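You operate a simulated robot arm through the tools that you are given. There is no shell and no other tool. Be economical: measure what you need, move in short steps, check, and stop when the job is done.

Carry out the task below with a simulated two-armed robot. There is one attempt and no reset: what you move stays moved.

JOB
Pick up the small carton from the top of the blue bench with one hand, pass it to the other hand and put it on the top of the black bench. Set down upright: small carton.

It is judged by the outcome, as a careful person would: the job done as asked, and still so three seconds after it is handed in. It fails if anything else is knocked over, pushed out of place, dropped, spilled or broken.

ROBOT AND FRAMES
Two 6-joint arms with three-finger grippers on one trunk, on a base that drives. Base frame: it is fixed to the floor where the robot stands at the start and does not move with it; the origin is under the middle of the robot, x ahead of it, y to its left, z up; the surface under the hand at the start is at about z = 0.78. Units: m, rad, N and s.
The left shoulder is at the start at [0.021, 0.17, 1.523], the right one opposite. With the tool pointing down near the work surface each hand reaches from about 0.24 to 0.5 m from the robot's upright axis, wherever it stands, measured 20 degrees to its own side. Places, roughly: top of the black bench [1.5, -2.7, 0.8]. Payload 2.2 kg a hand.
The tool frame of a hand sits at the grasp point between the pads (the TCP): z along the fingers, y along the line on which they close. The tips reach 0.025 m beyond it. Largest opening 0.104 m; the body of the gripper starts 0.074 m behind the TCP.
Orientation is that of the tool frame in the base frame, as a unit quaternion [w, x, y, z]. With the fingers straight down and closing along the base's y, the tool's x points along the base's -x, its y along +y and its z along -z.

CONTROLS
- The arms move only by the tool play_rows. It takes "left_steps", "right_steps" or both (then of equal length, played together; a hand with none holds still); each is a list of rows, each a list of 6 numbers: the shift along the base's x, y, z in units of 40 mm (1.0 is 40 mm), then the turn, a rotation vector about the base's x, y, z in units of 8 degrees (1.0 is 8 degrees). In form: [[dx, dy, dz, ax, ay, az], ...]. A call has 1 to 10 rows; each row shifts and turns the commanded pose from where the row before left it. "left_hand" and "right_hand" are, for a hand that has rows, the opening, from 0 (shut) to 1 (fully open), set as the call begins (left out, the last holds). A call with a number of a shift or a turn outside -1 to 1 is refused whole. A row lasts 0.2 s, in which the tool goes at most 0.05 m and 0.15 rad; a call with a longer step from one row to the next is refused whole, and so is a gripper value outside its range. A pose out of reach is approached as far as the arm can. The call stops where the force on the tool passes 40 N (or 10 N more than at its start, if that is more) or the arm is blocked; 0.2 s more then pass. The fingers move at their own pace and stop on an object; they squeeze with about 41 N. The grip force told is the motor's: it shows also when the fingers shut on nothing. Time passes only in rows, and 0.2 s behind the last, so rows that do not move let the fingers close. It gives the time, the measured TCP pose, the force on the tool (base axes), the opening and the grip force at its end, in the units of the frame above (readings bear some noise), with the torque about the TCP (base axes, N m) and any sound that the robot's microphone picked up.
- Cameras (640 x 400 px; columns grow to the right, rows downward): "scene" is now at [0.1448, 0.0115, 1.3952]; the picture's right is [0.01, -1.00, 0.00], its down [-0.78, -0.00, -0.63] and it looks along [0.63, 0.00, -0.78] (base axes); focal length 250 px, centre (320, 200). "left" rides on the left gripper at [0.082, -0.003, -0.104] in its tool frame; the picture's right is [0.04, 1.00, 0.00], its down [-0.75, 0.03, -0.66] and it looks along [-0.66, 0.03, 0.75] (tool axes); focal length 256 px, centre (320, 200). "right" rides on the right gripper at [0.082, 0.003, -0.104] in its tool frame; the picture's right is [-0.04, 1.00, 0.00], its down [-0.75, -0.03, -0.66] and it looks along [-0.66, -0.03, 0.75] (tool axes); focal length 256 px, centre (320, 200). There is no depth. A picture from a camera that has moved, and an enlarged one, comes with that camera's place and axes in the base frame and with its lens. The place of the scene camera against the robot may be out by one fixed shift of up to 0.012 m in any direction.
- get_image(camera): a new picture of that camera. No time passes.
- raise_lower(by): slides the trunk up (or, below 0, down) by that many m; the arms and the scene camera ride with it, the base frame stays. It gives what a move gives, with no picture.
- base_move(legs): drives the robot by 1 to 6 legs, each [ahead, left, turn to the left] in m, m and rad, along the robot's own axes; the way and the turn of a leg run together, so that a leg with both is an arc; at most 1.5 m and 3.142 rad a leg. The arms and the cameras ride along, it lands a little off, and it stops where it bumps. It gives what a move gives.
- turn_head(pan, tilt): turns the head with the scene camera to pan (to the left, within 1.047 rad either way) and tilt (down, from -0.506 to 1.204), counted from straight ahead of the robot. It gives what a move gives.
- inspect(camera, box): a new picture of the part [left, top, right, bottom] of that camera's present view, enlarged. No time passes.
- close_job(): hands the job in; it is judged then, once.

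Go step by step. Nothing tells you exact positions but the pictures and the camera data: compare them with the known pose of the tool, close in by small moves and look again before you grip or let go. The budget is 120 turns and 108 pictures, counting those below and the enlarged ones. Unless the task says otherwise, let go and move clear before handing in, and close with one line.

The tools are called after "Request:" as a command line: name --argument value ..., lists and objects as JSON in quotes. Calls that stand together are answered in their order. play_rows: Moves the arms, as the interface text tells. Its arguments: {"type":"object","properties":{"left_steps":{"type":"array"},"left_hand":{"type":"number"},"right_steps":{"type":"array"},"right_hand":{"type":"number"}},"required":[]} The other tools are called the same way: raise_lower (by) slides the trunk up or down; base_move (legs) drives the base; turn_head (pan, tilt) turns the head that bears the scene camera; get_image (camera) takes a picture; inspect (camera, box) takes an enlarged picture of a part of a camera's view; close_job () hands the job in.

At the start:

```text
t: 0.0
left_eef_pos: [0.4819, 0.2058, 1.1055]
left_tool_rot: [0.0, 0.001, 1.0, 0.001]
left_contact_force: [-0.2, -0.1, 0.4]
left_moment: [0.02, 0.03, 0.01]
left_finger_gap: 0.1039
left_grip_force: 0.1
right_eef_pos: [0.392, -0.2303, 1.0024]
right_tool_rot: [0.0, 0.0, 1.0, 0.0]
right_contact_force: [-0.7, -0.4, 0.0]
right_moment: [0.02, 0.0, -0.02]
right_finger_gap: 0.1041
right_grip_force: 0.2
trunk travel left (down, up): [-0.715, 0.027]
robot x, y, heading: [-0.0018, 0.0015, -0.001]
head pan, tilt: [0.005, 0.888]
```

scene: 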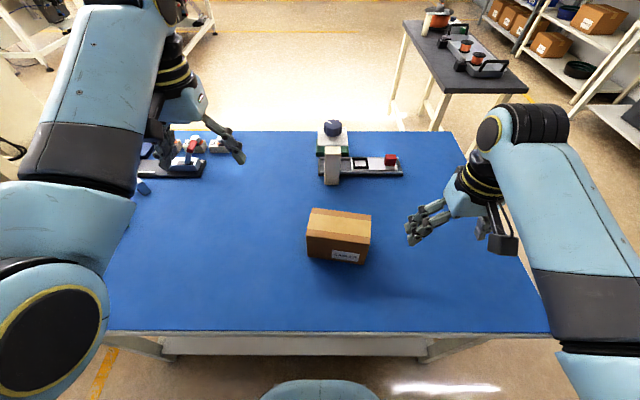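
right: 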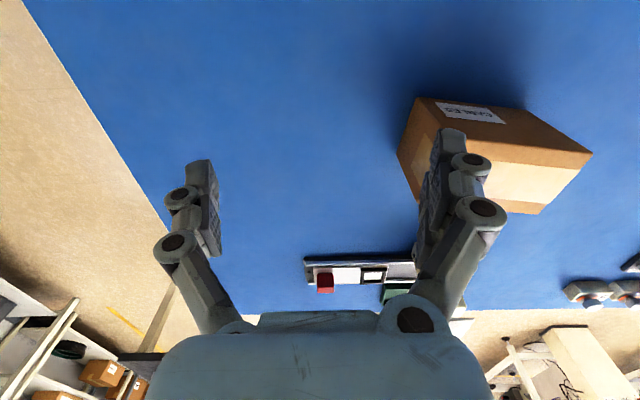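
left: 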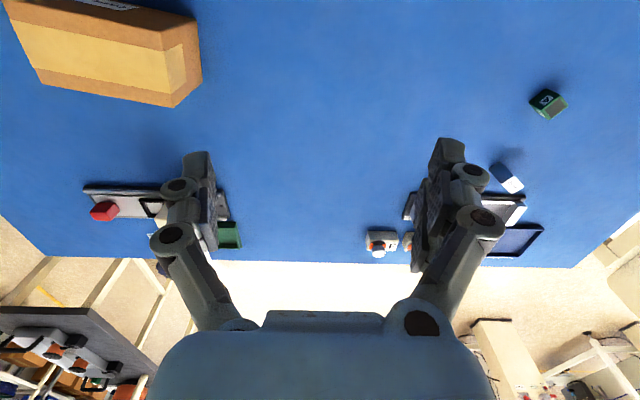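

The carton sits near [0.47, -0.03] on the blue bench, its long side roughly along y. I'll take a closer look and also look around for the black bench.

Request:
inspect --camera "scene" --box '[240, 110, 440, 290]'

Request:
turn_head --pan -1.04 --tilt 0.35

Request:
get_image --camera "scene"

```text
2.22 times, centred on (340, 200) of scene
camera zoom: at [0.1448, 0.0115, 1.3952], right [0.01, -1.0, 0.0], down [-0.78, 0.0, -0.63], along [0.63, 0.0, -0.78], focal length 556 px, centre (276, 200)
```

zoom: 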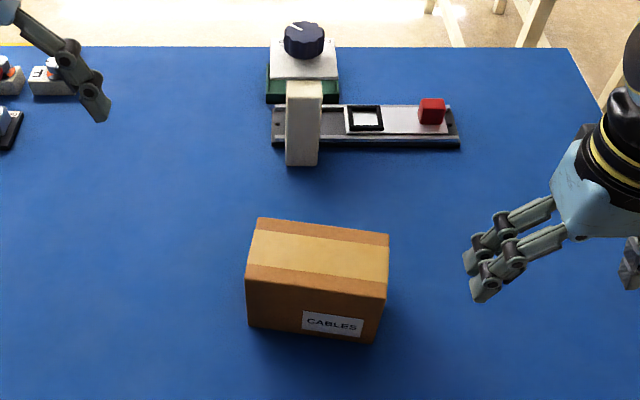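

```text
t: 1.3
left_eef_pos: [0.4817, 0.2056, 1.1057]
left_tool_rot: [0.0, 0.0, 1.0, 0.0]
left_contact_force: [0.0, 0.1, 1.0]
left_moment: [0.02, 0.0, -0.02]
left_finger_gap: 0.104
left_grip_force: 0.1
right_eef_pos: [0.3915, -0.2294, 1.0015]
right_tool_rot: [0.001, 0.0, 1.0, -0.001]
right_contact_force: [-1.0, -0.5, 0.6]
right_moment: [-0.05, 0.01, 0.0]
right_finger_gap: 0.1041
right_grip_force: 0.1
trunk travel left (down, up): [-0.715, 0.027]
robot x, y, heading: [0.0009, 0.0003, 0.003]
head pan, tilt: [-1.04, 0.351]
```

```text
103 pictures are left
camera scene: at [0.1158, -0.0692, 1.4418], right [-0.86, -0.51, 0.0], down [-0.17, 0.3, -0.94], along [0.48, -0.81, -0.34], focal length 250 px, centre (320, 200)
```

scene: 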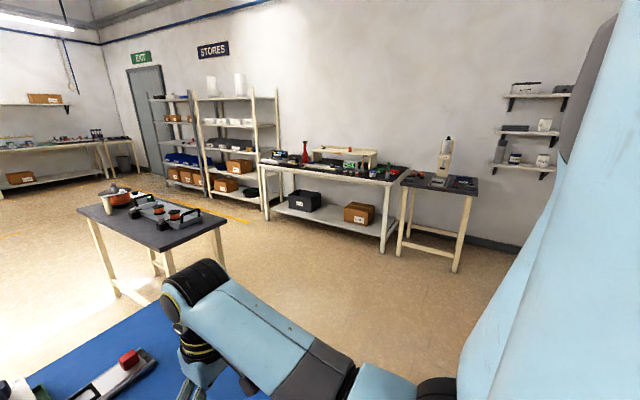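

The black bench is the long dark one by the wall. The carton measures roughly 0.145 x 0.084 x 0.108 m, centre about [0.477, -0.035], yawed about -9°. I'll pick it with the left hand closing across the short side and leaning outward, which leaves room for the right hand. First I turn the left wrist, well above the bench.

Request:
play_rows --left_steps '[[0, 0, 0, 0, 0, -1], [0, 0, 0, 0, 0, -1], [0, 0, 0, 0, 0, -1], [0, 0, 0, 0, 0, -1], [0, 0, 0, 0, 0, -1], [0, 0, 0, 0, 0, -1], [0, 0, 0, 0, 0, -1], [0, 0, 0, 0, 0, -1], [0, 0, 0, 0, 0, -1], [0, 0, 0, 0, 0, -1]]' --left_hand 1

Request:
turn_head --pan 0 --tilt 0.888

Request:
get_image --camera "scene"

```text
t: 3.5
left_eef_pos: [0.4814, 0.206, 1.1054]
left_tool_rot: [0.0, 0.643, 0.766, 0.0]
left_contact_force: [-0.5, -0.4, 1.1]
left_moment: [0.0, -0.02, -0.04]
left_finger_gap: 0.1043
left_grip_force: 0.0
right_eef_pos: [0.3916, -0.2309, 1.0035]
right_tool_rot: [0.0, 0.0, 1.0, 0.0]
right_contact_force: [0.3, -0.3, -0.8]
right_moment: [0.0, 0.0, -0.01]
right_finger_gap: 0.1039
right_grip_force: 0.1
trunk travel left (down, up): [-0.715, 0.027]
robot x, y, heading: [0.0058, -0.0008, 0.0]
head pan, tilt: [-1.04, 0.351]
```

```text
t: 4.8
left_eef_pos: [0.4814, 0.2062, 1.1054]
left_tool_rot: [0.0, 0.643, 0.766, 0.0]
left_contact_force: [-0.6, -0.8, -0.7]
left_moment: [0.01, 0.02, -0.01]
left_finger_gap: 0.104
left_grip_force: 0.1
right_eef_pos: [0.391, -0.2299, 1.0022]
right_tool_rot: [0.001, 0.0, 1.0, 0.001]
right_contact_force: [0.1, -0.1, 0.0]
right_moment: [0.01, -0.03, 0.0]
right_finger_gap: 0.1041
right_grip_force: 0.0
trunk travel left (down, up): [-0.715, 0.027]
robot x, y, heading: [-0.0017, 0.002, 0.002]
head pan, tilt: [0.0, 0.888]
```

```text
102 pictures are left
camera scene: at [0.1448, 0.011, 1.3952], right [0.0, -1.0, 0.0], down [-0.78, 0.0, -0.63], along [0.63, 0.0, -0.78], focal length 250 px, centre (320, 200)
```

scene: 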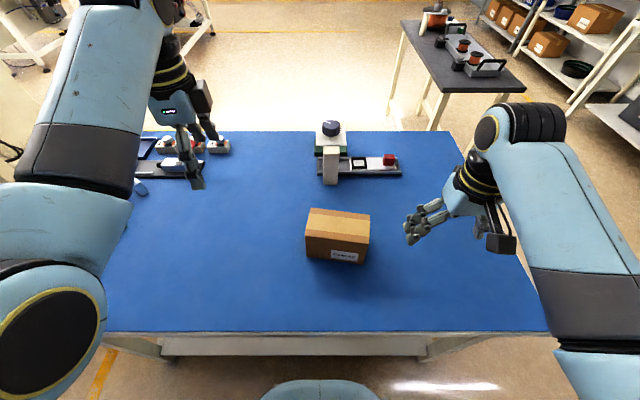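

The wrist turns freely. I'll finish the yaw, tilt the hand outward 25°, and move it over the carton.

Request:
play_rows --left_steps '[[0, 0, 0, 0, 0, -0.78], [0, 0, 0, 0, 0, -0.78], [0, 0, 0, 0, 0, -0.78], [0, -0.6, -0.3, -0.77, 0.12, 0], [0, -0.6, -0.3, -0.77, 0.12, 0], [0, -0.6, -0.3, -0.77, 0.12, 0], [0, -0.6, -0.3, -0.77, 0.12, 0], [0, -0.6, -0.3, 0, 0, 0], [0, -0.6, -0.3, 0, 0, 0], [0, -0.55, -0.3, 0, 0, 0]]'

Request:
get_image --camera "left"

Request:
get_image --camera "scene"

```text
t: 7.2
left_eef_pos: [0.4844, 0.0664, 1.0124]
left_tool_rot: [0.125, 0.738, 0.646, -0.151]
left_contact_force: [-0.6, 0.3, 0.4]
left_moment: [-0.02, 0.01, -0.01]
left_finger_gap: 0.1045
left_grip_force: 0.1
right_eef_pos: [0.3928, -0.2295, 1.002]
right_tool_rot: [0.0, 0.0, 1.0, -0.001]
right_contact_force: [0.3, 0.3, -0.7]
right_moment: [0.0, 0.0, 0.01]
right_finger_gap: 0.1038
right_grip_force: 0.1
trunk travel left (down, up): [-0.715, 0.027]
robot x, y, heading: [0.0011, -0.0009, -0.001]
head pan, tilt: [0.0, 0.888]
stopped in row 10 (left hand): the arm was blocked; the commanded pose is now the measured one
```

```text
101 pictures are left
camera left: at [0.4969, 0.1817, 1.077], right [0.99, -0.1, -0.02], down [-0.02, -0.44, 0.9], along [-0.1, -0.89, -0.44], focal length 256 px, centre (320, 200)
```

left: 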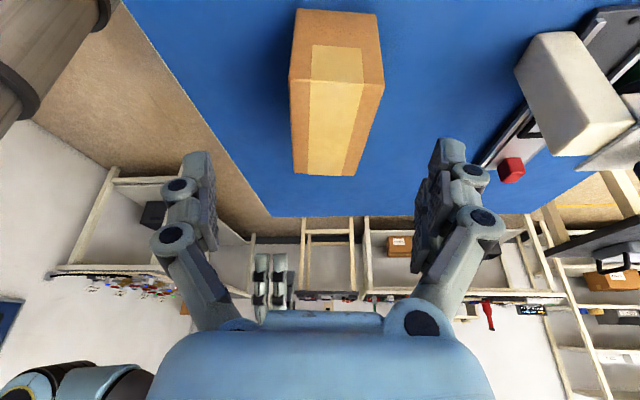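

```text
100 pictures are left
camera scene: at [0.1446, 0.0109, 1.3952], right [0.0, -1.0, 0.0], down [-0.78, 0.0, -0.63], along [0.63, 0.0, -0.78], focal length 250 px, centre (320, 200)
```

scene: 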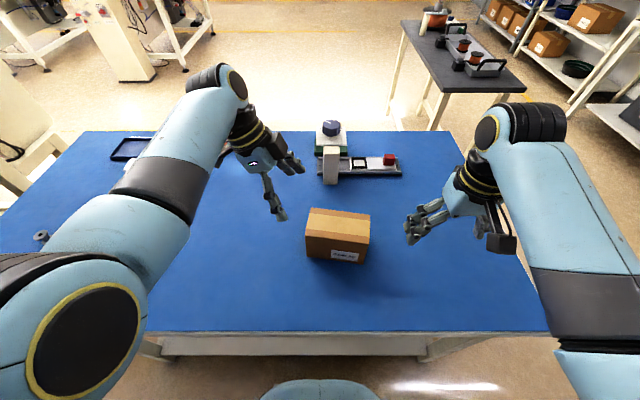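

The left arm stopped at its limit near the midline. I'll shift the base slightly to the right instead, so that the hand comes over the carton, then look.

Request:
base_move --legs '[[0, -0.075, 0]]'

Request:
get_image --camera "left"

Request:
get_image --camera "scene"

```text
t: 8.2
left_eef_pos: [0.484, -0.0115, 1.0129]
left_tool_rot: [0.125, 0.739, 0.645, -0.151]
left_contact_force: [-0.5, -0.3, 0.0]
left_moment: [0.04, -0.01, -0.02]
left_finger_gap: 0.1041
left_grip_force: 0.0
right_eef_pos: [0.392, -0.3077, 1.0021]
right_tool_rot: [0.0, 0.001, 1.0, 0.002]
right_contact_force: [0.0, -0.8, -0.4]
right_moment: [0.07, 0.03, -0.02]
right_finger_gap: 0.104
right_grip_force: 0.0
trunk travel left (down, up): [-0.715, 0.027]
robot x, y, heading: [-0.0008, -0.0762, -0.003]
head pan, tilt: [0.0, 0.888]
```

```text
99 pictures are left
camera left: at [0.4971, 0.1032, 1.0771], right [0.99, -0.1, -0.03], down [-0.02, -0.44, 0.9], along [-0.1, -0.89, -0.44], focal length 256 px, centre (320, 200)
```

left: 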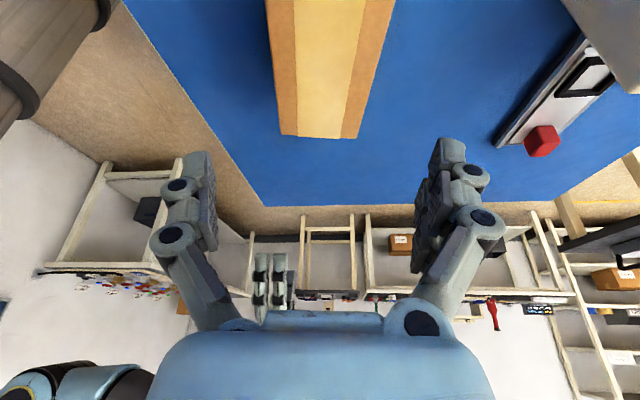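

```text
98 pictures are left
camera scene: at [0.1446, -0.0668, 1.3952], right [0.0, -1.0, 0.0], down [-0.78, 0.0, -0.63], along [0.63, 0.0, -0.78], focal length 250 px, centre (320, 200)
```

scene: 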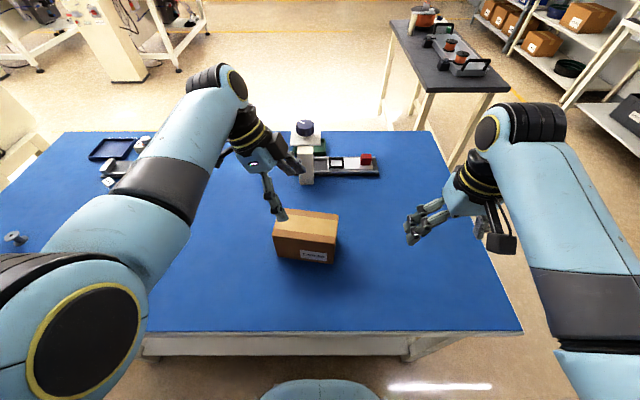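

The carton centre comes out at about [0.480, -0.046], and the hand is aligned with its centreline. I'll lower the trunk until the tips are just above the carton top and check.

Request:
raise_lower --by -0.088

Request:
get_image --camera "left"

Request:
inspect --camera "scene" --box '[210, 130, 410, 290]'

```text
t: 9.5
left_eef_pos: [0.4838, -0.0086, 0.9239]
left_tool_rot: [0.126, 0.738, 0.645, -0.152]
left_contact_force: [0.0, 0.2, -0.3]
left_moment: [0.01, 0.03, 0.0]
left_finger_gap: 0.1041
left_grip_force: 0.0
right_eef_pos: [0.3923, -0.306, 0.9156]
right_tool_rot: [0.001, 0.0, 1.0, 0.0]
right_contact_force: [-0.6, -0.6, 0.2]
right_moment: [0.01, -0.04, 0.0]
right_finger_gap: 0.1039
right_grip_force: 0.0
trunk travel left (down, up): [-0.627, 0.115]
robot x, y, heading: [0.0008, -0.0759, -0.001]
head pan, tilt: [0.0, 0.888]
```

```text
97 pictures are left
camera left: at [0.497, 0.1054, 0.989], right [0.99, -0.1, -0.02], down [-0.02, -0.44, 0.9], along [-0.1, -0.89, -0.44], focal length 256 px, centre (320, 200)
```

left: 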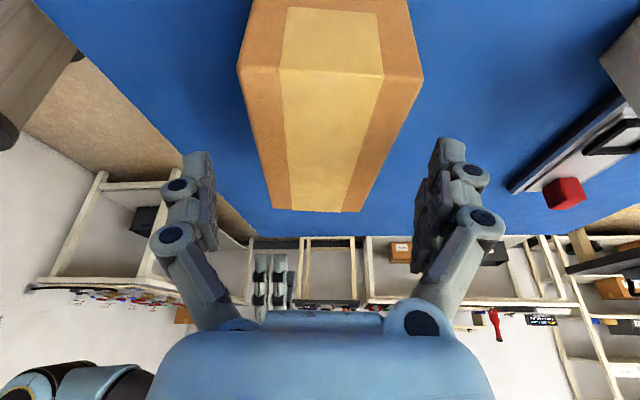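

```text
2.50 times, centred on (310, 210) of scene
camera zoom: at [0.1447, -0.0646, 1.3071], right [0.0, -1.0, 0.0], down [-0.78, 0.0, -0.63], along [0.63, 0.0, -0.78], focal length 626 px, centre (345, 175)
```

zoom: 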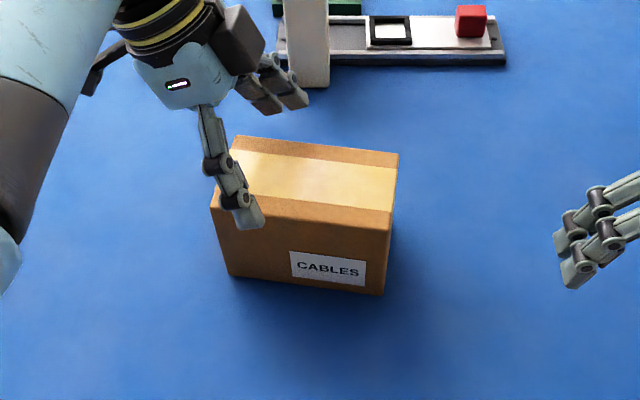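

Aligned in x; I'd like about 15 mm more toward the carton's middle. I'll try it with the arm.

Request:
play_rows --left_steps '[[-0.05, -0.38, 0, 0, 0, 0]]'

```text
t: 9.9
left_eef_pos: [0.484, -0.0061, 0.9216]
left_tool_rot: [0.117, 0.736, 0.651, -0.142]
left_contact_force: [0.4, -0.6, 0.0]
left_moment: [0.03, -0.03, -0.02]
left_finger_gap: 0.1038
left_grip_force: 0.0
right_eef_pos: [0.3925, -0.3062, 0.916]
right_tool_rot: [-0.001, 0.001, 1.0, 0.0]
right_contact_force: [0.3, 0.5, -0.8]
right_moment: [0.04, 0.04, 0.02]
right_finger_gap: 0.1041
right_grip_force: 0.0
trunk travel left (down, up): [-0.627, 0.115]
robot x, y, heading: [-0.0011, -0.0769, -0.001]
head pan, tilt: [0.0, 0.888]
```

The left wrist is at a joint limit there, so before gripping I need to know what poses the right hand can reach near the middle for the hand-over. I'll raise the trunk and turn the right wrist in free air.

Request:
raise_lower --by 0.1

Request:
play_rows --right_steps '[[0, 0, 0.1, 0, 0, 1], [0, 0, 0.1, 0, 0, 1], [0, 0, 0.1, 0, 0, 1], [0, 0, 0.1, 0, 0, 1], [0, 0, 0.1, 0, 0, 1], [0, 0, 0.1, 0, 0, 1], [0, 0, 0.1, 0, 0, 1], [0, 0, 0.1, 0, 0, 1], [0, 0, 0.1, 0, 0, 1], [0, 0, 0.1, 0, 0, 1]]' --right_hand 1

Request:
play_rows --right_steps '[[0, 0.5, 0, 0, 0, 0], [0, 0.5, 0, 0, 0, 0], [0, 0.5, 0, 0, 0, 0], [0, 0.5, 0, 0, 0, 0]]'

Request:
get_image --camera "scene"

```text
t: 11.2
left_eef_pos: [0.4848, -0.008, 1.0205]
left_tool_rot: [0.119, 0.737, 0.65, -0.141]
left_contact_force: [-0.1, -0.3, -0.4]
left_moment: [0.01, 0.0, 0.02]
left_finger_gap: 0.104
left_grip_force: 0.3
right_eef_pos: [0.3904, -0.3058, 1.0145]
right_tool_rot: [0.0, 0.001, 1.0, 0.0]
right_contact_force: [-0.1, 0.1, 0.3]
right_moment: [0.01, -0.01, 0.0]
right_finger_gap: 0.104
right_grip_force: 0.0
trunk travel left (down, up): [-0.727, 0.015]
robot x, y, heading: [0.0001, -0.0734, -0.002]
head pan, tilt: [0.0, 0.888]
```

```text
t: 13.4
left_eef_pos: [0.4858, -0.0071, 1.0216]
left_tool_rot: [0.118, 0.737, 0.651, -0.141]
left_contact_force: [-0.1, -0.1, -0.1]
left_moment: [-0.02, 0.03, -0.01]
left_finger_gap: 0.1041
left_grip_force: 0.0
right_eef_pos: [0.3916, -0.3055, 1.0549]
right_tool_rot: [0.0, -0.643, 0.766, 0.001]
right_contact_force: [0.1, -0.2, 0.1]
right_moment: [-0.02, 0.0, 0.0]
right_finger_gap: 0.104
right_grip_force: 0.0
trunk travel left (down, up): [-0.727, 0.015]
robot x, y, heading: [0.0036, -0.0736, -0.009]
head pan, tilt: [0.0, 0.888]
```

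```text
t: 14.6
left_eef_pos: [0.4864, -0.0055, 1.0216]
left_tool_rot: [0.118, 0.736, 0.651, -0.14]
left_contact_force: [0.3, 0.2, -0.3]
left_moment: [0.0, 0.0, -0.01]
left_finger_gap: 0.1037
left_grip_force: 0.0
right_eef_pos: [0.3936, -0.291, 1.0471]
right_tool_rot: [-0.038, -0.637, 0.768, -0.048]
right_contact_force: [0.0, 0.0, 0.4]
right_moment: [0.01, 0.04, 0.02]
right_finger_gap: 0.1039
right_grip_force: 0.1
trunk travel left (down, up): [-0.727, 0.015]
robot x, y, heading: [0.0007, -0.0739, -0.001]
head pan, tilt: [0.0, 0.888]
stopped in row 4 (right hand): the arm was blocked; the commanded pose is now the measured one
```

```text
95 pictures are left
camera scene: at [0.1446, -0.0649, 1.4072], right [0.0, -1.0, 0.0], down [-0.78, 0.0, -0.63], along [0.63, 0.0, -0.78], focal length 250 px, centre (320, 200)
```

scene: 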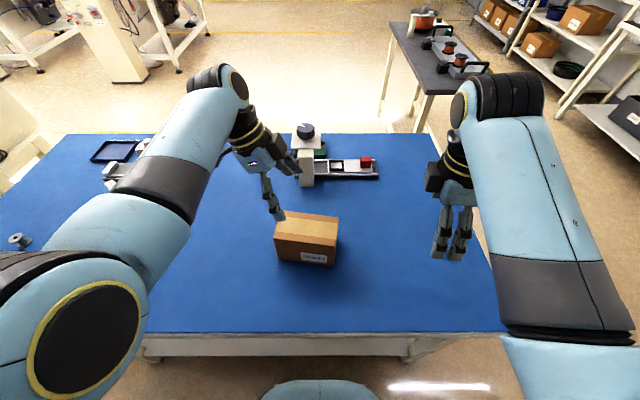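

The right wrist also has a limit near here. I'll probe the pose that worked for the left hand, mirrored: further forward and leaning outward.

Request:
play_rows --right_steps '[[0.5, 0, 0, 0.9, 0.15, 0], [0.5, 0, 0, 0.9, 0.15, 0], [0.5, 0, 0, 0.9, 0.15, 0], [0.5, 0, 0, 0.9, 0.15, 0], [0.3, 0.5, 0, 0, 0, 0], [0, 0.5, 0, 0, 0, 0], [0, 0.5, 0, 0, 0, 0]]'

```text
t: 16.2
left_eef_pos: [0.4863, -0.0058, 1.0206]
left_tool_rot: [0.119, 0.736, 0.651, -0.14]
left_contact_force: [0.0, -0.1, -0.3]
left_moment: [-0.01, 0.02, -0.03]
left_finger_gap: 0.1042
left_grip_force: 0.1
right_eef_pos: [0.4858, -0.227, 1.0489]
right_tool_rot: [0.09, -0.628, 0.754, 0.172]
right_contact_force: [0.0, 0.5, 0.9]
right_moment: [-0.04, -0.03, -0.03]
right_finger_gap: 0.1041
right_grip_force: 0.1
trunk travel left (down, up): [-0.727, 0.015]
robot x, y, heading: [-0.001, -0.075, -0.002]
head pan, tilt: [0.0, 0.888]
```

That works with the hand leaning outward. I'll continue inward carefully to find the limit.

Request:
play_rows --right_steps '[[0, 0.5, 0, 0.2, 0, 0], [0, 0.5, 0, 0.2, 0, 0], [0, 0.5, 0, 0.2, 0, 0], [0, 0.5, 0, 0.2, 0, 0], [0, 0.5, 0, 0.2, 0, 0], [0, 0.5, 0, 0.2, 0, 0]]'

Request:
get_image --camera "scene"

```text
t: 17.6
left_eef_pos: [0.4853, -0.0049, 1.0223]
left_tool_rot: [0.118, 0.736, 0.651, -0.14]
left_contact_force: [-0.3, 0.8, -0.1]
left_moment: [0.01, 0.05, 0.04]
left_finger_gap: 0.1039
left_grip_force: 0.1
right_eef_pos: [0.4859, -0.1097, 1.046]
right_tool_rot: [0.141, -0.617, 0.738, 0.232]
right_contact_force: [0.0, 0.4, 0.2]
right_moment: [-0.01, -0.02, 0.02]
right_finger_gap: 0.1042
right_grip_force: 0.1
trunk travel left (down, up): [-0.727, 0.015]
robot x, y, heading: [0.0036, -0.0782, -0.001]
head pan, tilt: [0.0, 0.888]
```

```text
94 pictures are left
camera scene: at [0.1448, -0.0645, 1.4072], right [0.0, -1.0, 0.0], down [-0.78, 0.0, -0.63], along [0.63, 0.0, -0.78], focal length 250 px, centre (320, 200)
```

scene: 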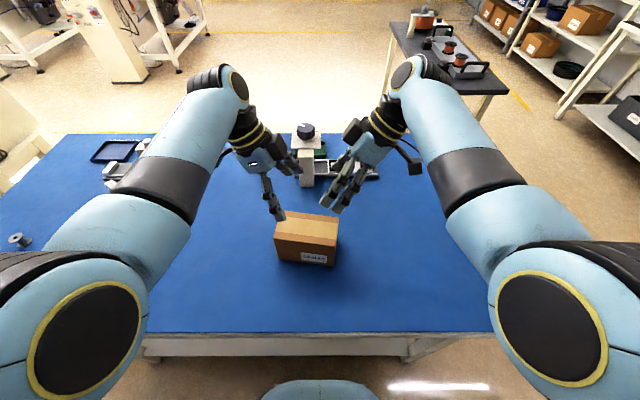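

With more outward tilt the hands can reach further in. I'll withdraw the right hand, then add tilt to the left one and move it a little inward.

Request:
play_rows --right_steps '[[0, -0.6, 0.1, 0, 0, 0], [0, -0.6, 0.1, 0, 0, 0], [0, -0.6, 0.1, 0, 0, 0], [0, -0.6, 0.1, 0, 0, 0], [0, -0.6, 0.1, 0, 0, 0], [0, -0.6, 0.1, 0, 0, 0]]'

Request:
play_rows --left_steps '[[0, 0, 0, -0.75, 0.11, 0], [0, -0.2, 0, -0.75, 0.11, -0.1], [-0.05, -0.25, 0, 0, 0, 0]]'

Request:
get_image --camera "left"

```text
t: 19.0
left_eef_pos: [0.4863, -0.0073, 1.0207]
left_tool_rot: [0.117, 0.737, 0.651, -0.14]
left_contact_force: [-0.5, -0.6, -0.4]
left_moment: [-0.01, 0.02, 0.01]
left_finger_gap: 0.1039
left_grip_force: 0.1
right_eef_pos: [0.4852, -0.253, 1.0727]
right_tool_rot: [0.143, -0.617, 0.737, 0.234]
right_contact_force: [0.7, -0.7, -0.1]
right_moment: [-0.01, -0.02, -0.03]
right_finger_gap: 0.1039
right_grip_force: 0.1
trunk travel left (down, up): [-0.727, 0.015]
robot x, y, heading: [0.0025, -0.0742, -0.003]
head pan, tilt: [0.0, 0.888]
```

```text
t: 19.8
left_eef_pos: [0.4816, -0.0258, 1.0226]
left_tool_rot: [0.184, 0.723, 0.628, -0.221]
left_contact_force: [-0.3, -0.4, -0.6]
left_moment: [0.03, 0.01, 0.01]
left_finger_gap: 0.1038
left_grip_force: 0.0
right_eef_pos: [0.4848, -0.2532, 1.0726]
right_tool_rot: [0.143, -0.617, 0.738, 0.233]
right_contact_force: [-0.9, 0.0, -0.1]
right_moment: [0.0, 0.0, 0.0]
right_finger_gap: 0.104
right_grip_force: 0.0
trunk travel left (down, up): [-0.727, 0.015]
robot x, y, heading: [0.0003, -0.0776, -0.001]
head pan, tilt: [0.0, 0.888]
```

```text
93 pictures are left
camera left: at [0.4983, 0.0989, 1.0641], right [0.99, -0.11, -0.03], down [0.0, -0.27, 0.96], along [-0.11, -0.96, -0.27], focal length 256 px, centre (320, 200)
```

left: 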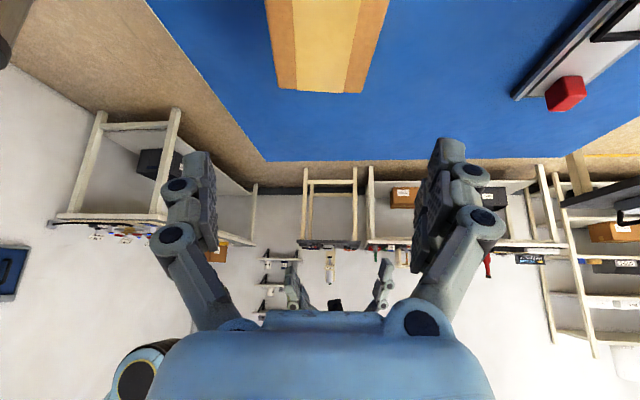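

Pose is good: over the carton, on its centreline. I'll lower until the tips are around the top edge and check.

Request:
raise_lower --by -0.11

Request:
get_image --camera "left"

Request:
inspect --camera "scene" --box '[210, 130, 410, 290]'

```text
t: 21.2
left_eef_pos: [0.484, -0.0259, 0.9111]
left_tool_rot: [0.183, 0.723, 0.628, -0.221]
left_contact_force: [-0.1, -0.4, 0.6]
left_moment: [-0.01, 0.03, -0.01]
left_finger_gap: 0.1041
left_grip_force: 0.1
right_eef_pos: [0.4859, -0.251, 0.9627]
right_tool_rot: [0.143, -0.618, 0.737, 0.234]
right_contact_force: [0.6, 0.2, -0.5]
right_moment: [-0.02, 0.02, 0.03]
right_finger_gap: 0.104
right_grip_force: 0.0
trunk travel left (down, up): [-0.617, 0.125]
robot x, y, heading: [-0.0003, -0.0793, -0.001]
head pan, tilt: [0.0, 0.888]
```

```text
92 pictures are left
camera left: at [0.4993, 0.0992, 0.9541], right [0.99, -0.11, -0.03], down [0.0, -0.27, 0.96], along [-0.11, -0.96, -0.27], focal length 256 px, centre (320, 200)
```

left: 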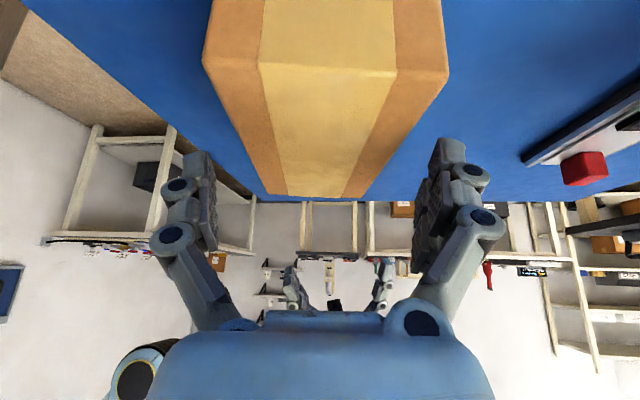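

```text
2.50 times, centred on (310, 210) of scene
camera zoom: at [0.1448, -0.065, 1.2971], right [0.0, -1.0, 0.0], down [-0.78, 0.0, -0.63], along [0.63, 0.0, -0.78], focal length 626 px, centre (345, 175)
```

zoom: 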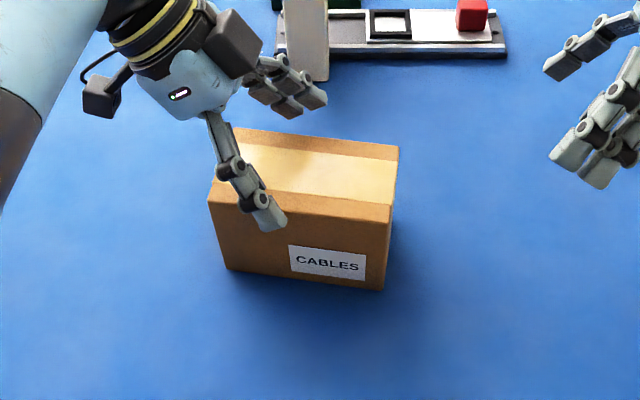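

Fingers straddle the carton evenly. Lower to grasp depth.

Request:
raise_lower --by -0.054

Request:
get_image --camera "left"

Request:
inspect --camera "scene" --box '[210, 110, 410, 270]'

```text
t: 22.2
left_eef_pos: [0.4841, -0.0274, 0.8617]
left_tool_rot: [0.188, 0.723, 0.627, -0.219]
left_contact_force: [1.5, 1.3, 28.0]
left_moment: [0.46, -1.51, 0.05]
left_finger_gap: 0.1081
left_grip_force: 28.6
right_eef_pos: [0.4848, -0.2516, 0.9097]
right_tool_rot: [0.143, -0.619, 0.736, 0.235]
right_contact_force: [-0.3, -0.4, 0.0]
right_moment: [0.01, 0.01, 0.01]
right_finger_gap: 0.1038
right_grip_force: 0.0
trunk travel left (down, up): [-0.563, 0.179]
robot x, y, heading: [-0.0054, -0.0751, -0.002]
head pan, tilt: [0.0, 0.888]
```

```text
90 pictures are left
camera left: at [0.5001, 0.0982, 0.9034], right [0.99, -0.11, -0.02], down [-0.01, -0.27, 0.96], along [-0.11, -0.96, -0.27], focal length 256 px, centre (320, 200)
```

left: 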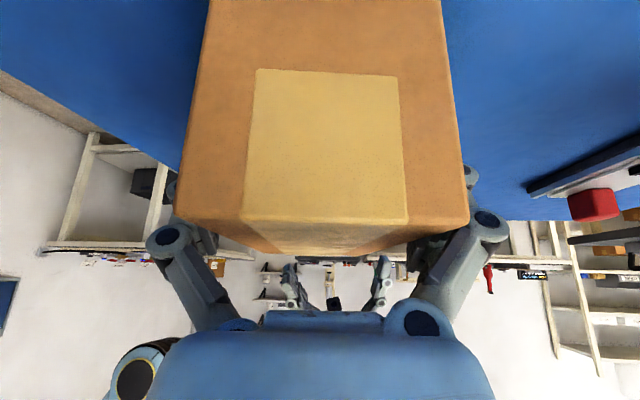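

```text
2.50 times, centred on (310, 190) of scene
camera zoom: at [0.1436, -0.0653, 1.2433], right [0.0, -1.0, 0.0], down [-0.78, 0.0, -0.63], along [0.63, 0.0, -0.78], focal length 626 px, centre (345, 225)
```

zoom: 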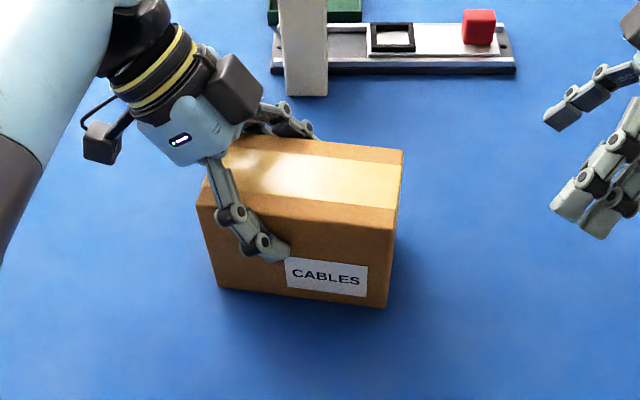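

The force and torque show the far finger's knuckle resting on the carton's top back edge, so I went slightly too deep. I'll raise a bit.

Request:
raise_lower --by 0.014

Request:
inspect --camera "left" --box '[120, 100, 520, 350]'

```text
t: 22.8
left_eef_pos: [0.483, -0.0257, 0.8709]
left_tool_rot: [0.182, 0.722, 0.63, -0.221]
left_contact_force: [0.0, -0.1, -0.1]
left_moment: [0.06, 0.0, 0.03]
left_finger_gap: 0.1079
left_grip_force: 0.0
right_eef_pos: [0.4856, -0.2528, 0.9219]
right_tool_rot: [0.143, -0.617, 0.737, 0.235]
right_contact_force: [-0.1, -0.1, -0.6]
right_moment: [0.04, 0.01, 0.01]
right_finger_gap: 0.1039
right_grip_force: 0.1
trunk travel left (down, up): [-0.577, 0.165]
robot x, y, heading: [0.0009, -0.0764, -0.001]
head pan, tilt: [0.0, 0.888]
```

```text
1.60 times, centred on (320, 225) of left
camera zoom: at [0.4984, 0.0993, 0.9126], right [0.99, -0.11, -0.04], down [0.01, -0.27, 0.96], along [-0.12, -0.96, -0.27], focal length 410 px, centre (320, 160)
```

zoom: 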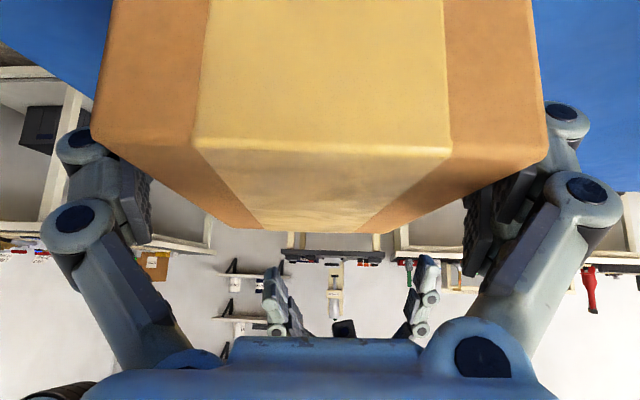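

Free again, with pads covering the upper part of the carton. Close the left hand.

Request:
play_rows --left_steps '[[0, 0, 0, 0, 0, 0], [0, 0, 0, 0, 0, 0], [0, 0, 0, 0, 0, 0], [0, 0, 0, 0, 0, 0]]' --left_hand 0

Request:
get_image --camera "left"

```text
t: 23.8
left_eef_pos: [0.4819, -0.0244, 0.8722]
left_tool_rot: [0.184, 0.723, 0.628, -0.22]
left_contact_force: [-1.7, 3.3, 5.6]
left_moment: [-0.31, 0.69, -0.37]
left_finger_gap: 0.0999
left_grip_force: 41.1
right_eef_pos: [0.4841, -0.2517, 0.9237]
right_tool_rot: [0.143, -0.618, 0.737, 0.234]
right_contact_force: [0.1, 0.5, -0.7]
right_moment: [0.02, 0.01, -0.03]
right_finger_gap: 0.1042
right_grip_force: 0.2
trunk travel left (down, up): [-0.577, 0.165]
robot x, y, heading: [-0.0022, -0.074, 0.001]
head pan, tilt: [0.0, 0.888]
```

```text
87 pictures are left
camera left: at [0.4989, 0.0995, 0.9141], right [0.99, -0.11, -0.03], down [0.0, -0.27, 0.96], along [-0.11, -0.96, -0.27], focal length 256 px, centre (320, 200)
```

left: 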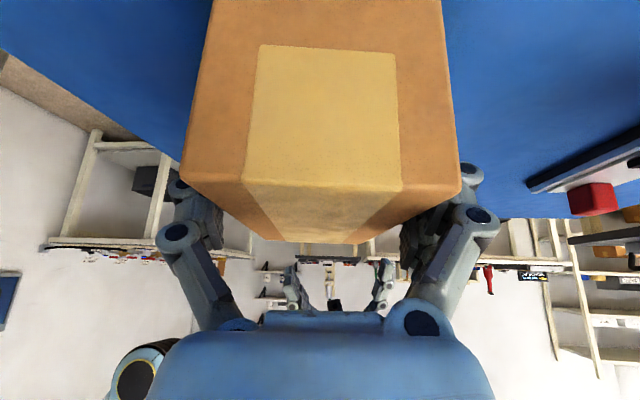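

The gap stopped at 0.100, more than the carton's estimated width, so perhaps the links rather than the pads are touching. Look from the scene camera.

Request:
inspect --camera "scene" --box '[240, 110, 360, 210]'

Request:
inspect --camera "right" --box '[120, 0, 520, 250]'

```text
4.00 times, centred on (300, 160) of scene
camera zoom: at [0.1447, -0.0646, 1.2569], right [0.0, -1.0, 0.0], down [-0.78, 0.0, -0.63], along [0.63, 0.0, -0.78], focal length 1002 px, centre (400, 360)
```

zoom: 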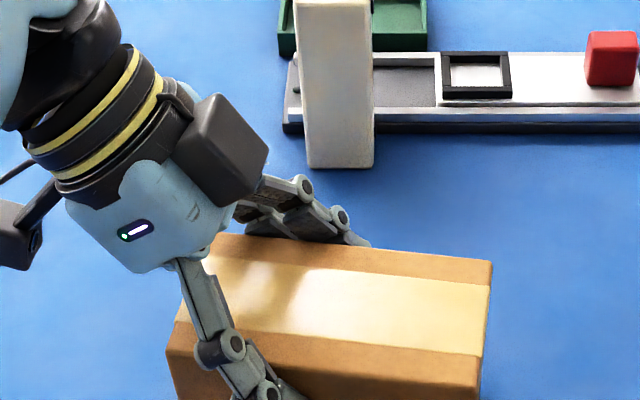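

```text
1.60 times, centred on (320, 125) of right
camera zoom: at [0.474, -0.3741, 0.971], right [-0.97, 0.16, 0.19], down [0.23, 0.29, 0.93], along [0.09, 0.94, -0.32], focal length 410 px, centre (320, 320)
```

zoom: 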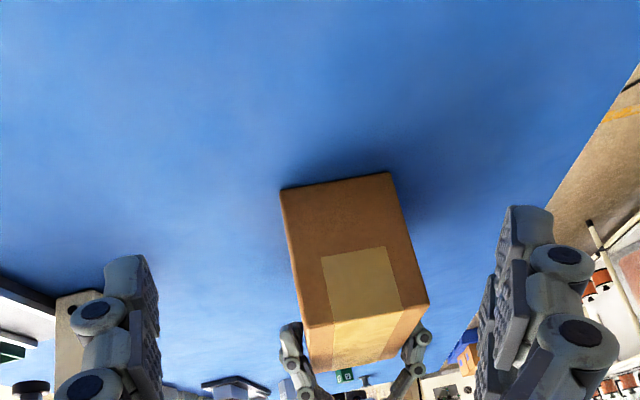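

The pads seem to splay outward when wide open, so only the carton's top edges are touched. I'll check the pad shape at about 0.085 m with the free right hand, and reopen the left.

Request:
play_rows --left_steps '[[0, 0, 0, 0, 0, 0], [0, 0, 0, 0, 0, 0], [0, 0, 0, 0, 0, 0]]' --left_hand 1 --right_steps '[[0, 0, 0, 0, 0, 0], [0, 0, 0, 0, 0, 0], [0, 0, 0, 0, 0, 0]]' --right_hand 0.8

Request:
get_image --camera "right"

Request:
play_rows --right_steps '[[0, 0, 0, 0, 0, 0], [0, 0, 0, 0, 0, 0], [0, 0, 0, 0, 0, 0], [0, 0, 0, 0, 0, 0]]' --right_hand 0.3

Request:
get_image --camera "right"

```text
t: 24.6
left_eef_pos: [0.4834, -0.0257, 0.8707]
left_tool_rot: [0.184, 0.723, 0.629, -0.221]
left_contact_force: [0.3, -0.5, -0.2]
left_moment: [-0.03, -0.01, 0.01]
left_finger_gap: 0.1041
left_grip_force: 0.2
right_eef_pos: [0.4853, -0.2518, 0.921]
right_tool_rot: [0.144, -0.618, 0.737, 0.235]
right_contact_force: [-0.4, -0.3, 0.5]
right_moment: [0.03, 0.01, 0.02]
right_finger_gap: 0.0832
right_grip_force: 0.1
trunk travel left (down, up): [-0.577, 0.165]
robot x, y, heading: [-0.0014, -0.077, 0.0]
head pan, tilt: [0.0, 0.888]
```

```text
84 pictures are left
camera right: at [0.4744, -0.3745, 0.9706], right [-0.97, 0.16, 0.19], down [0.23, 0.29, 0.93], along [0.09, 0.94, -0.32], focal length 256 px, centre (320, 200)
```

right: 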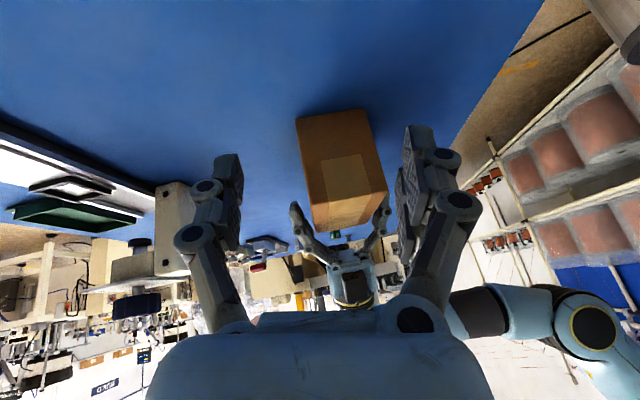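

```text
t: 25.6
left_eef_pos: [0.4853, -0.0251, 0.872]
left_tool_rot: [0.183, 0.723, 0.629, -0.22]
left_contact_force: [-0.1, -0.2, 0.3]
left_moment: [-0.01, -0.02, 0.01]
left_finger_gap: 0.1038
left_grip_force: 0.1
right_eef_pos: [0.4855, -0.2515, 0.9232]
right_tool_rot: [0.143, -0.617, 0.738, 0.233]
right_contact_force: [-0.5, 0.4, -0.6]
right_moment: [0.0, -0.02, -0.01]
right_finger_gap: 0.0311
right_grip_force: 0.0
trunk travel left (down, up): [-0.577, 0.165]
robot x, y, heading: [0.001, -0.0721, -0.004]
head pan, tilt: [0.0, 0.888]
```

```text
83 pictures are left
camera right: at [0.4744, -0.3745, 0.9706], right [-0.97, 0.16, 0.19], down [0.23, 0.29, 0.93], along [0.09, 0.94, -0.32], focal length 256 px, centre (320, 200)
```

right: 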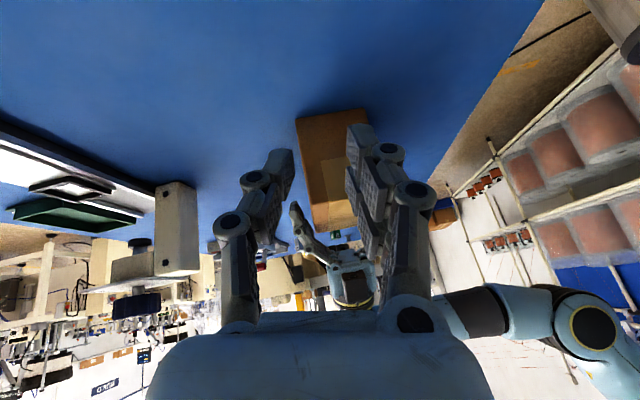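

I'll raise the left hand 13 mm so that the pad centre meets the carton's upper edge zone, and close again.

Request:
raise_lower --by 0.013

Request:
play_rows --left_steps '[[0, 0, 0, 0, 0, 0], [0, 0, 0, 0, 0, 0], [0, 0, 0, 0, 0, 0], [0, 0, 0, 0, 0, 0]]' --left_hand 0

Request:
inspect --camera "right" --box '[220, 80, 460, 320]'

Request:
inspect --camera "scene" --box '[230, 110, 370, 230]'

```text
t: 26.2
left_eef_pos: [0.484, -0.0254, 0.8854]
left_tool_rot: [0.184, 0.723, 0.629, -0.221]
left_contact_force: [0.1, 0.1, 0.6]
left_moment: [-0.02, 0.01, 0.01]
left_finger_gap: 0.1041
left_grip_force: 0.0
right_eef_pos: [0.486, -0.2515, 0.9343]
right_tool_rot: [0.143, -0.617, 0.737, 0.235]
right_contact_force: [0.3, -1.0, -0.5]
right_moment: [-0.01, -0.02, 0.04]
right_finger_gap: 0.031
right_grip_force: 0.0
trunk travel left (down, up): [-0.59, 0.152]
robot x, y, heading: [-0.0033, -0.075, 0.001]
head pan, tilt: [0.0, 0.888]
```

```text
t: 27.2
left_eef_pos: [0.4857, -0.0253, 0.8847]
left_tool_rot: [0.184, 0.723, 0.628, -0.221]
left_contact_force: [-0.7, 0.7, 1.9]
left_moment: [0.12, 0.25, -0.16]
left_finger_gap: 0.0908
left_grip_force: 41.3
right_eef_pos: [0.4859, -0.2531, 0.9338]
right_tool_rot: [0.142, -0.618, 0.737, 0.235]
right_contact_force: [0.8, 0.0, 0.3]
right_moment: [-0.04, 0.05, 0.02]
right_finger_gap: 0.0313
right_grip_force: 0.0
trunk travel left (down, up): [-0.59, 0.152]
robot x, y, heading: [-0.0011, -0.0787, 0.001]
head pan, tilt: [0.0, 0.888]
```

```text
1.67 times, centred on (340, 200) of right
camera zoom: at [0.4742, -0.3744, 0.9838], right [-0.97, 0.16, 0.19], down [0.23, 0.29, 0.93], along [0.09, 0.94, -0.32], focal length 427 px, centre (287, 200)
```

zoom: 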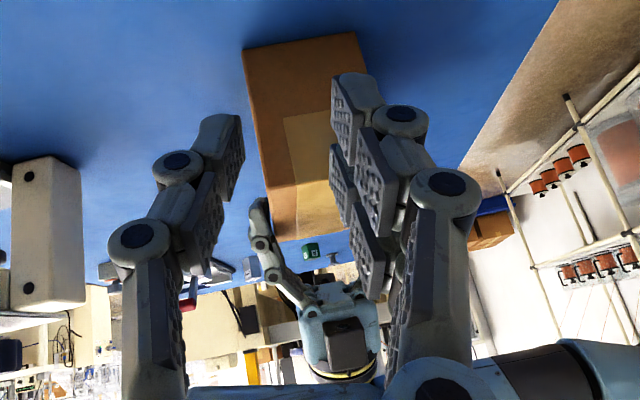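

```text
3.33 times, centred on (300, 170) of scene
camera zoom: at [0.1449, -0.0649, 1.2699], right [0.0, -1.0, 0.0], down [-0.78, 0.0, -0.63], along [0.63, 0.0, -0.78], focal length 835 px, centre (387, 300)
```

zoom: 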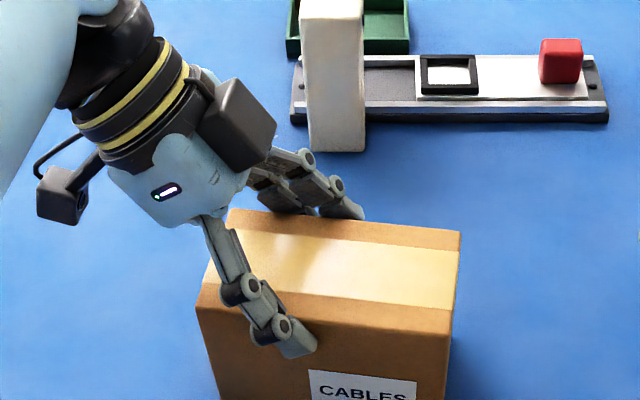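

The grip holds at 0.091 m with the pad pressing near the top edge. Test-lift by 2 cm and check for slip or tilt.

Request:
raise_lower --by 0.02

Request:
inspect --camera "scene" --box '[210, 110, 410, 270]'

Request:
get_image --camera "left"

```text
t: 27.9
left_eef_pos: [0.484, -0.0261, 0.905]
left_tool_rot: [0.183, 0.722, 0.629, -0.222]
left_contact_force: [0.7, 0.3, -3.6]
left_moment: [0.04, -0.02, 0.02]
left_finger_gap: 0.0906
left_grip_force: 40.6
right_eef_pos: [0.4873, -0.2524, 0.9545]
right_tool_rot: [0.142, -0.618, 0.737, 0.234]
right_contact_force: [-0.2, 0.8, 0.1]
right_moment: [0.01, 0.0, -0.01]
right_finger_gap: 0.0313
right_grip_force: 0.0
trunk travel left (down, up): [-0.61, 0.132]
robot x, y, heading: [0.0031, -0.0749, -0.01]
head pan, tilt: [0.0, 0.888]
```

```text
2.50 times, centred on (310, 190) of scene
camera zoom: at [0.1457, -0.0651, 1.2898], right [0.0, -1.0, 0.0], down [-0.78, 0.0, -0.63], along [0.63, 0.0, -0.78], focal length 626 px, centre (345, 225)
```

zoom: 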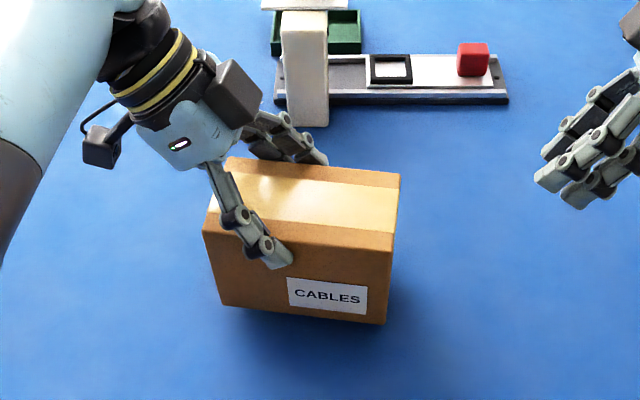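

```text
79 pictures are left
camera left: at [0.4996, 0.0992, 0.9463], right [0.99, -0.11, -0.03], down [0.0, -0.27, 0.96], along [-0.11, -0.96, -0.27], focal length 256 px, centre (320, 200)
```

left: 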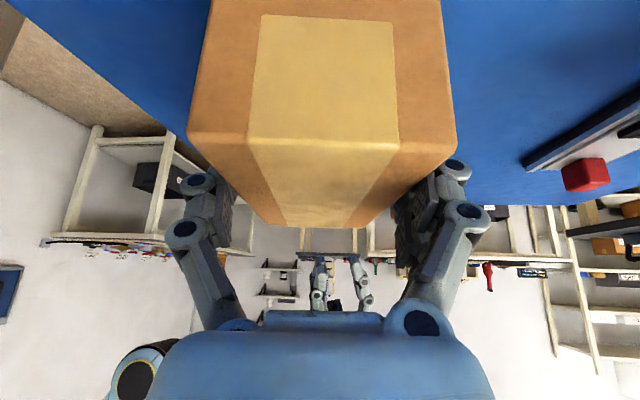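

The carton lifts level, weighing about 0.37 kg. I'll lift it further, then straighten and open the right hand for the approach.

Request:
raise_lower --by 0.1

Request:
play_rows --right_steps '[[0, 0, 0, 0.08, -0.62, -0.09], [0, 0, 0, 0.08, -0.62, -0.09], [0, 0, 0, 0, 0, 0], [0, 0, 0, 0, 0, 0]]' --right_hand 1

Request:
get_image --camera "right"

Request:
get_image --camera "scene"

```text
t: 29.2
left_eef_pos: [0.484, -0.0251, 1.0043]
left_tool_rot: [0.184, 0.723, 0.629, -0.221]
left_contact_force: [0.3, 0.0, -3.4]
left_moment: [0.06, -0.01, -0.01]
left_finger_gap: 0.0904
left_grip_force: 40.5
right_eef_pos: [0.4858, -0.2515, 1.0545]
right_tool_rot: [0.142, -0.618, 0.737, 0.234]
right_contact_force: [0.0, 0.0, -0.5]
right_moment: [0.04, -0.03, 0.02]
right_finger_gap: 0.0312
right_grip_force: 0.0
trunk travel left (down, up): [-0.71, 0.032]
robot x, y, heading: [0.0038, -0.0789, -0.002]
head pan, tilt: [0.0, 0.888]
```

```text
t: 30.2
left_eef_pos: [0.4834, -0.0265, 1.0046]
left_tool_rot: [0.184, 0.723, 0.629, -0.221]
left_contact_force: [0.1, 0.5, -2.6]
left_moment: [0.12, -0.02, 0.02]
left_finger_gap: 0.0903
left_grip_force: 41.4
right_eef_pos: [0.486, -0.2518, 1.0546]
right_tool_rot: [0.216, -0.624, 0.727, 0.185]
right_contact_force: [0.9, -0.6, 0.8]
right_moment: [0.01, 0.02, -0.03]
right_finger_gap: 0.104
right_grip_force: 0.1
trunk travel left (down, up): [-0.71, 0.032]
robot x, y, heading: [0.0033, -0.0719, 0.005]
head pan, tilt: [0.0, 0.888]
```

```text
78 pictures are left
camera right: at [0.4635, -0.3753, 1.0978], right [-0.98, 0.18, 0.02], down [0.07, 0.26, 0.96], along [0.17, 0.95, -0.27], focal length 256 px, centre (320, 200)
```

right: 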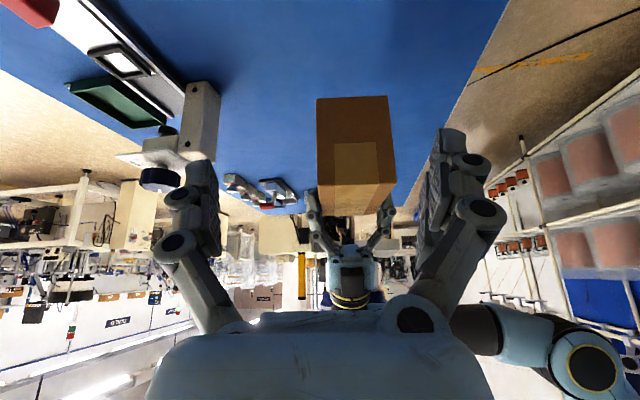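

```text
77 pictures are left
camera scene: at [0.1448, -0.0651, 1.3901], right [0.0, -1.0, 0.0], down [-0.78, 0.0, -0.63], along [0.63, 0.0, -0.78], focal length 250 px, centre (320, 200)
```

scene: 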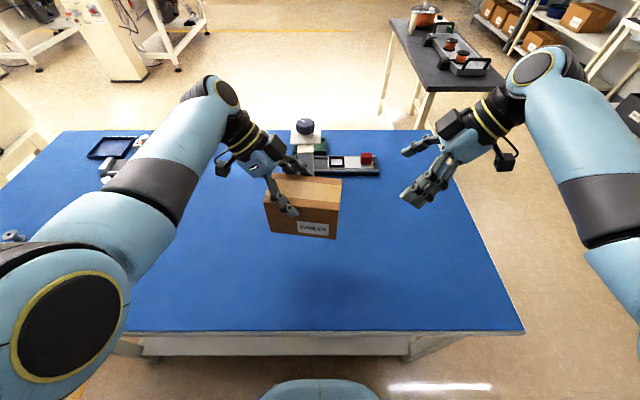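

The carton hangs level. I'll bring the right hand in above its right half, with tips still above the carton top.

Request:
play_rows --right_steps '[[-0.05, 0.68, 0, 0, 0, 0], [-0.05, 0.68, 0, 0, 0, 0], [-0.05, 0.68, 0, 0, 0, 0], [-0.05, 0.68, 0, 0, 0, 0], [-0.05, 0.68, 0, 0, 0, 0], [-0.05, 0.66, 0, 0, 0, 0]]'

Request:
get_image --camera "right"

Request:
inspect --camera "scene" --box '[210, 90, 410, 250]'

```text
t: 31.8
left_eef_pos: [0.4833, -0.0258, 1.0045]
left_tool_rot: [0.183, 0.723, 0.629, -0.22]
left_contact_force: [-0.1, -0.2, -3.7]
left_moment: [0.07, -0.03, 0.01]
left_finger_gap: 0.0904
left_grip_force: 40.9
right_eef_pos: [0.4839, -0.1551, 1.0345]
right_tool_rot: [0.186, -0.625, 0.745, 0.143]
right_contact_force: [-0.4, 0.2, -0.4]
right_moment: [0.0, 0.01, -0.01]
right_finger_gap: 0.1041
right_grip_force: 0.0
trunk travel left (down, up): [-0.71, 0.032]
robot x, y, heading: [0.0006, -0.0775, -0.005]
head pan, tilt: [0.0, 0.888]
stopped in row 6 (right hand): the arm was blocked; the commanded pose is now the measured one
```

```text
76 pictures are left
camera right: at [0.4565, -0.2729, 1.0907], right [-0.98, 0.21, 0.0], down [0.08, 0.36, 0.93], along [0.2, 0.91, -0.37], focal length 256 px, centre (320, 200)
```

right: 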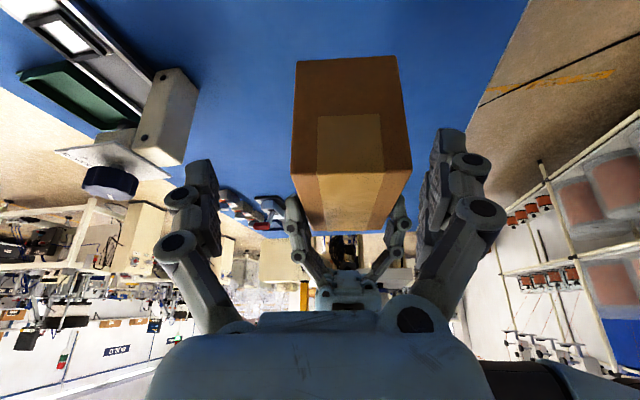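

```text
2.50 times, centred on (310, 170) of scene
camera zoom: at [0.145, -0.065, 1.3901], right [0.0, -1.0, 0.0], down [-0.78, 0.0, -0.63], along [0.63, 0.0, -0.78], focal length 626 px, centre (345, 275)
```

zoom: 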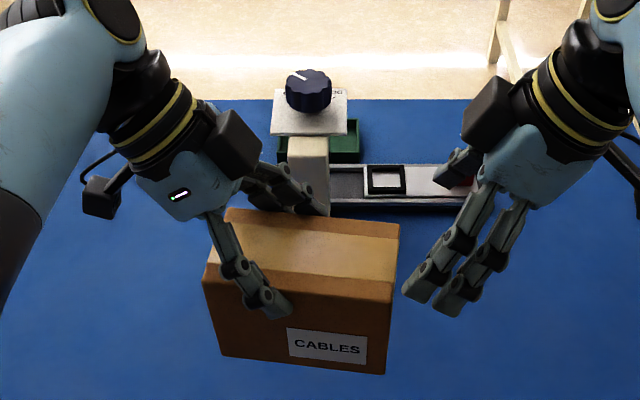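

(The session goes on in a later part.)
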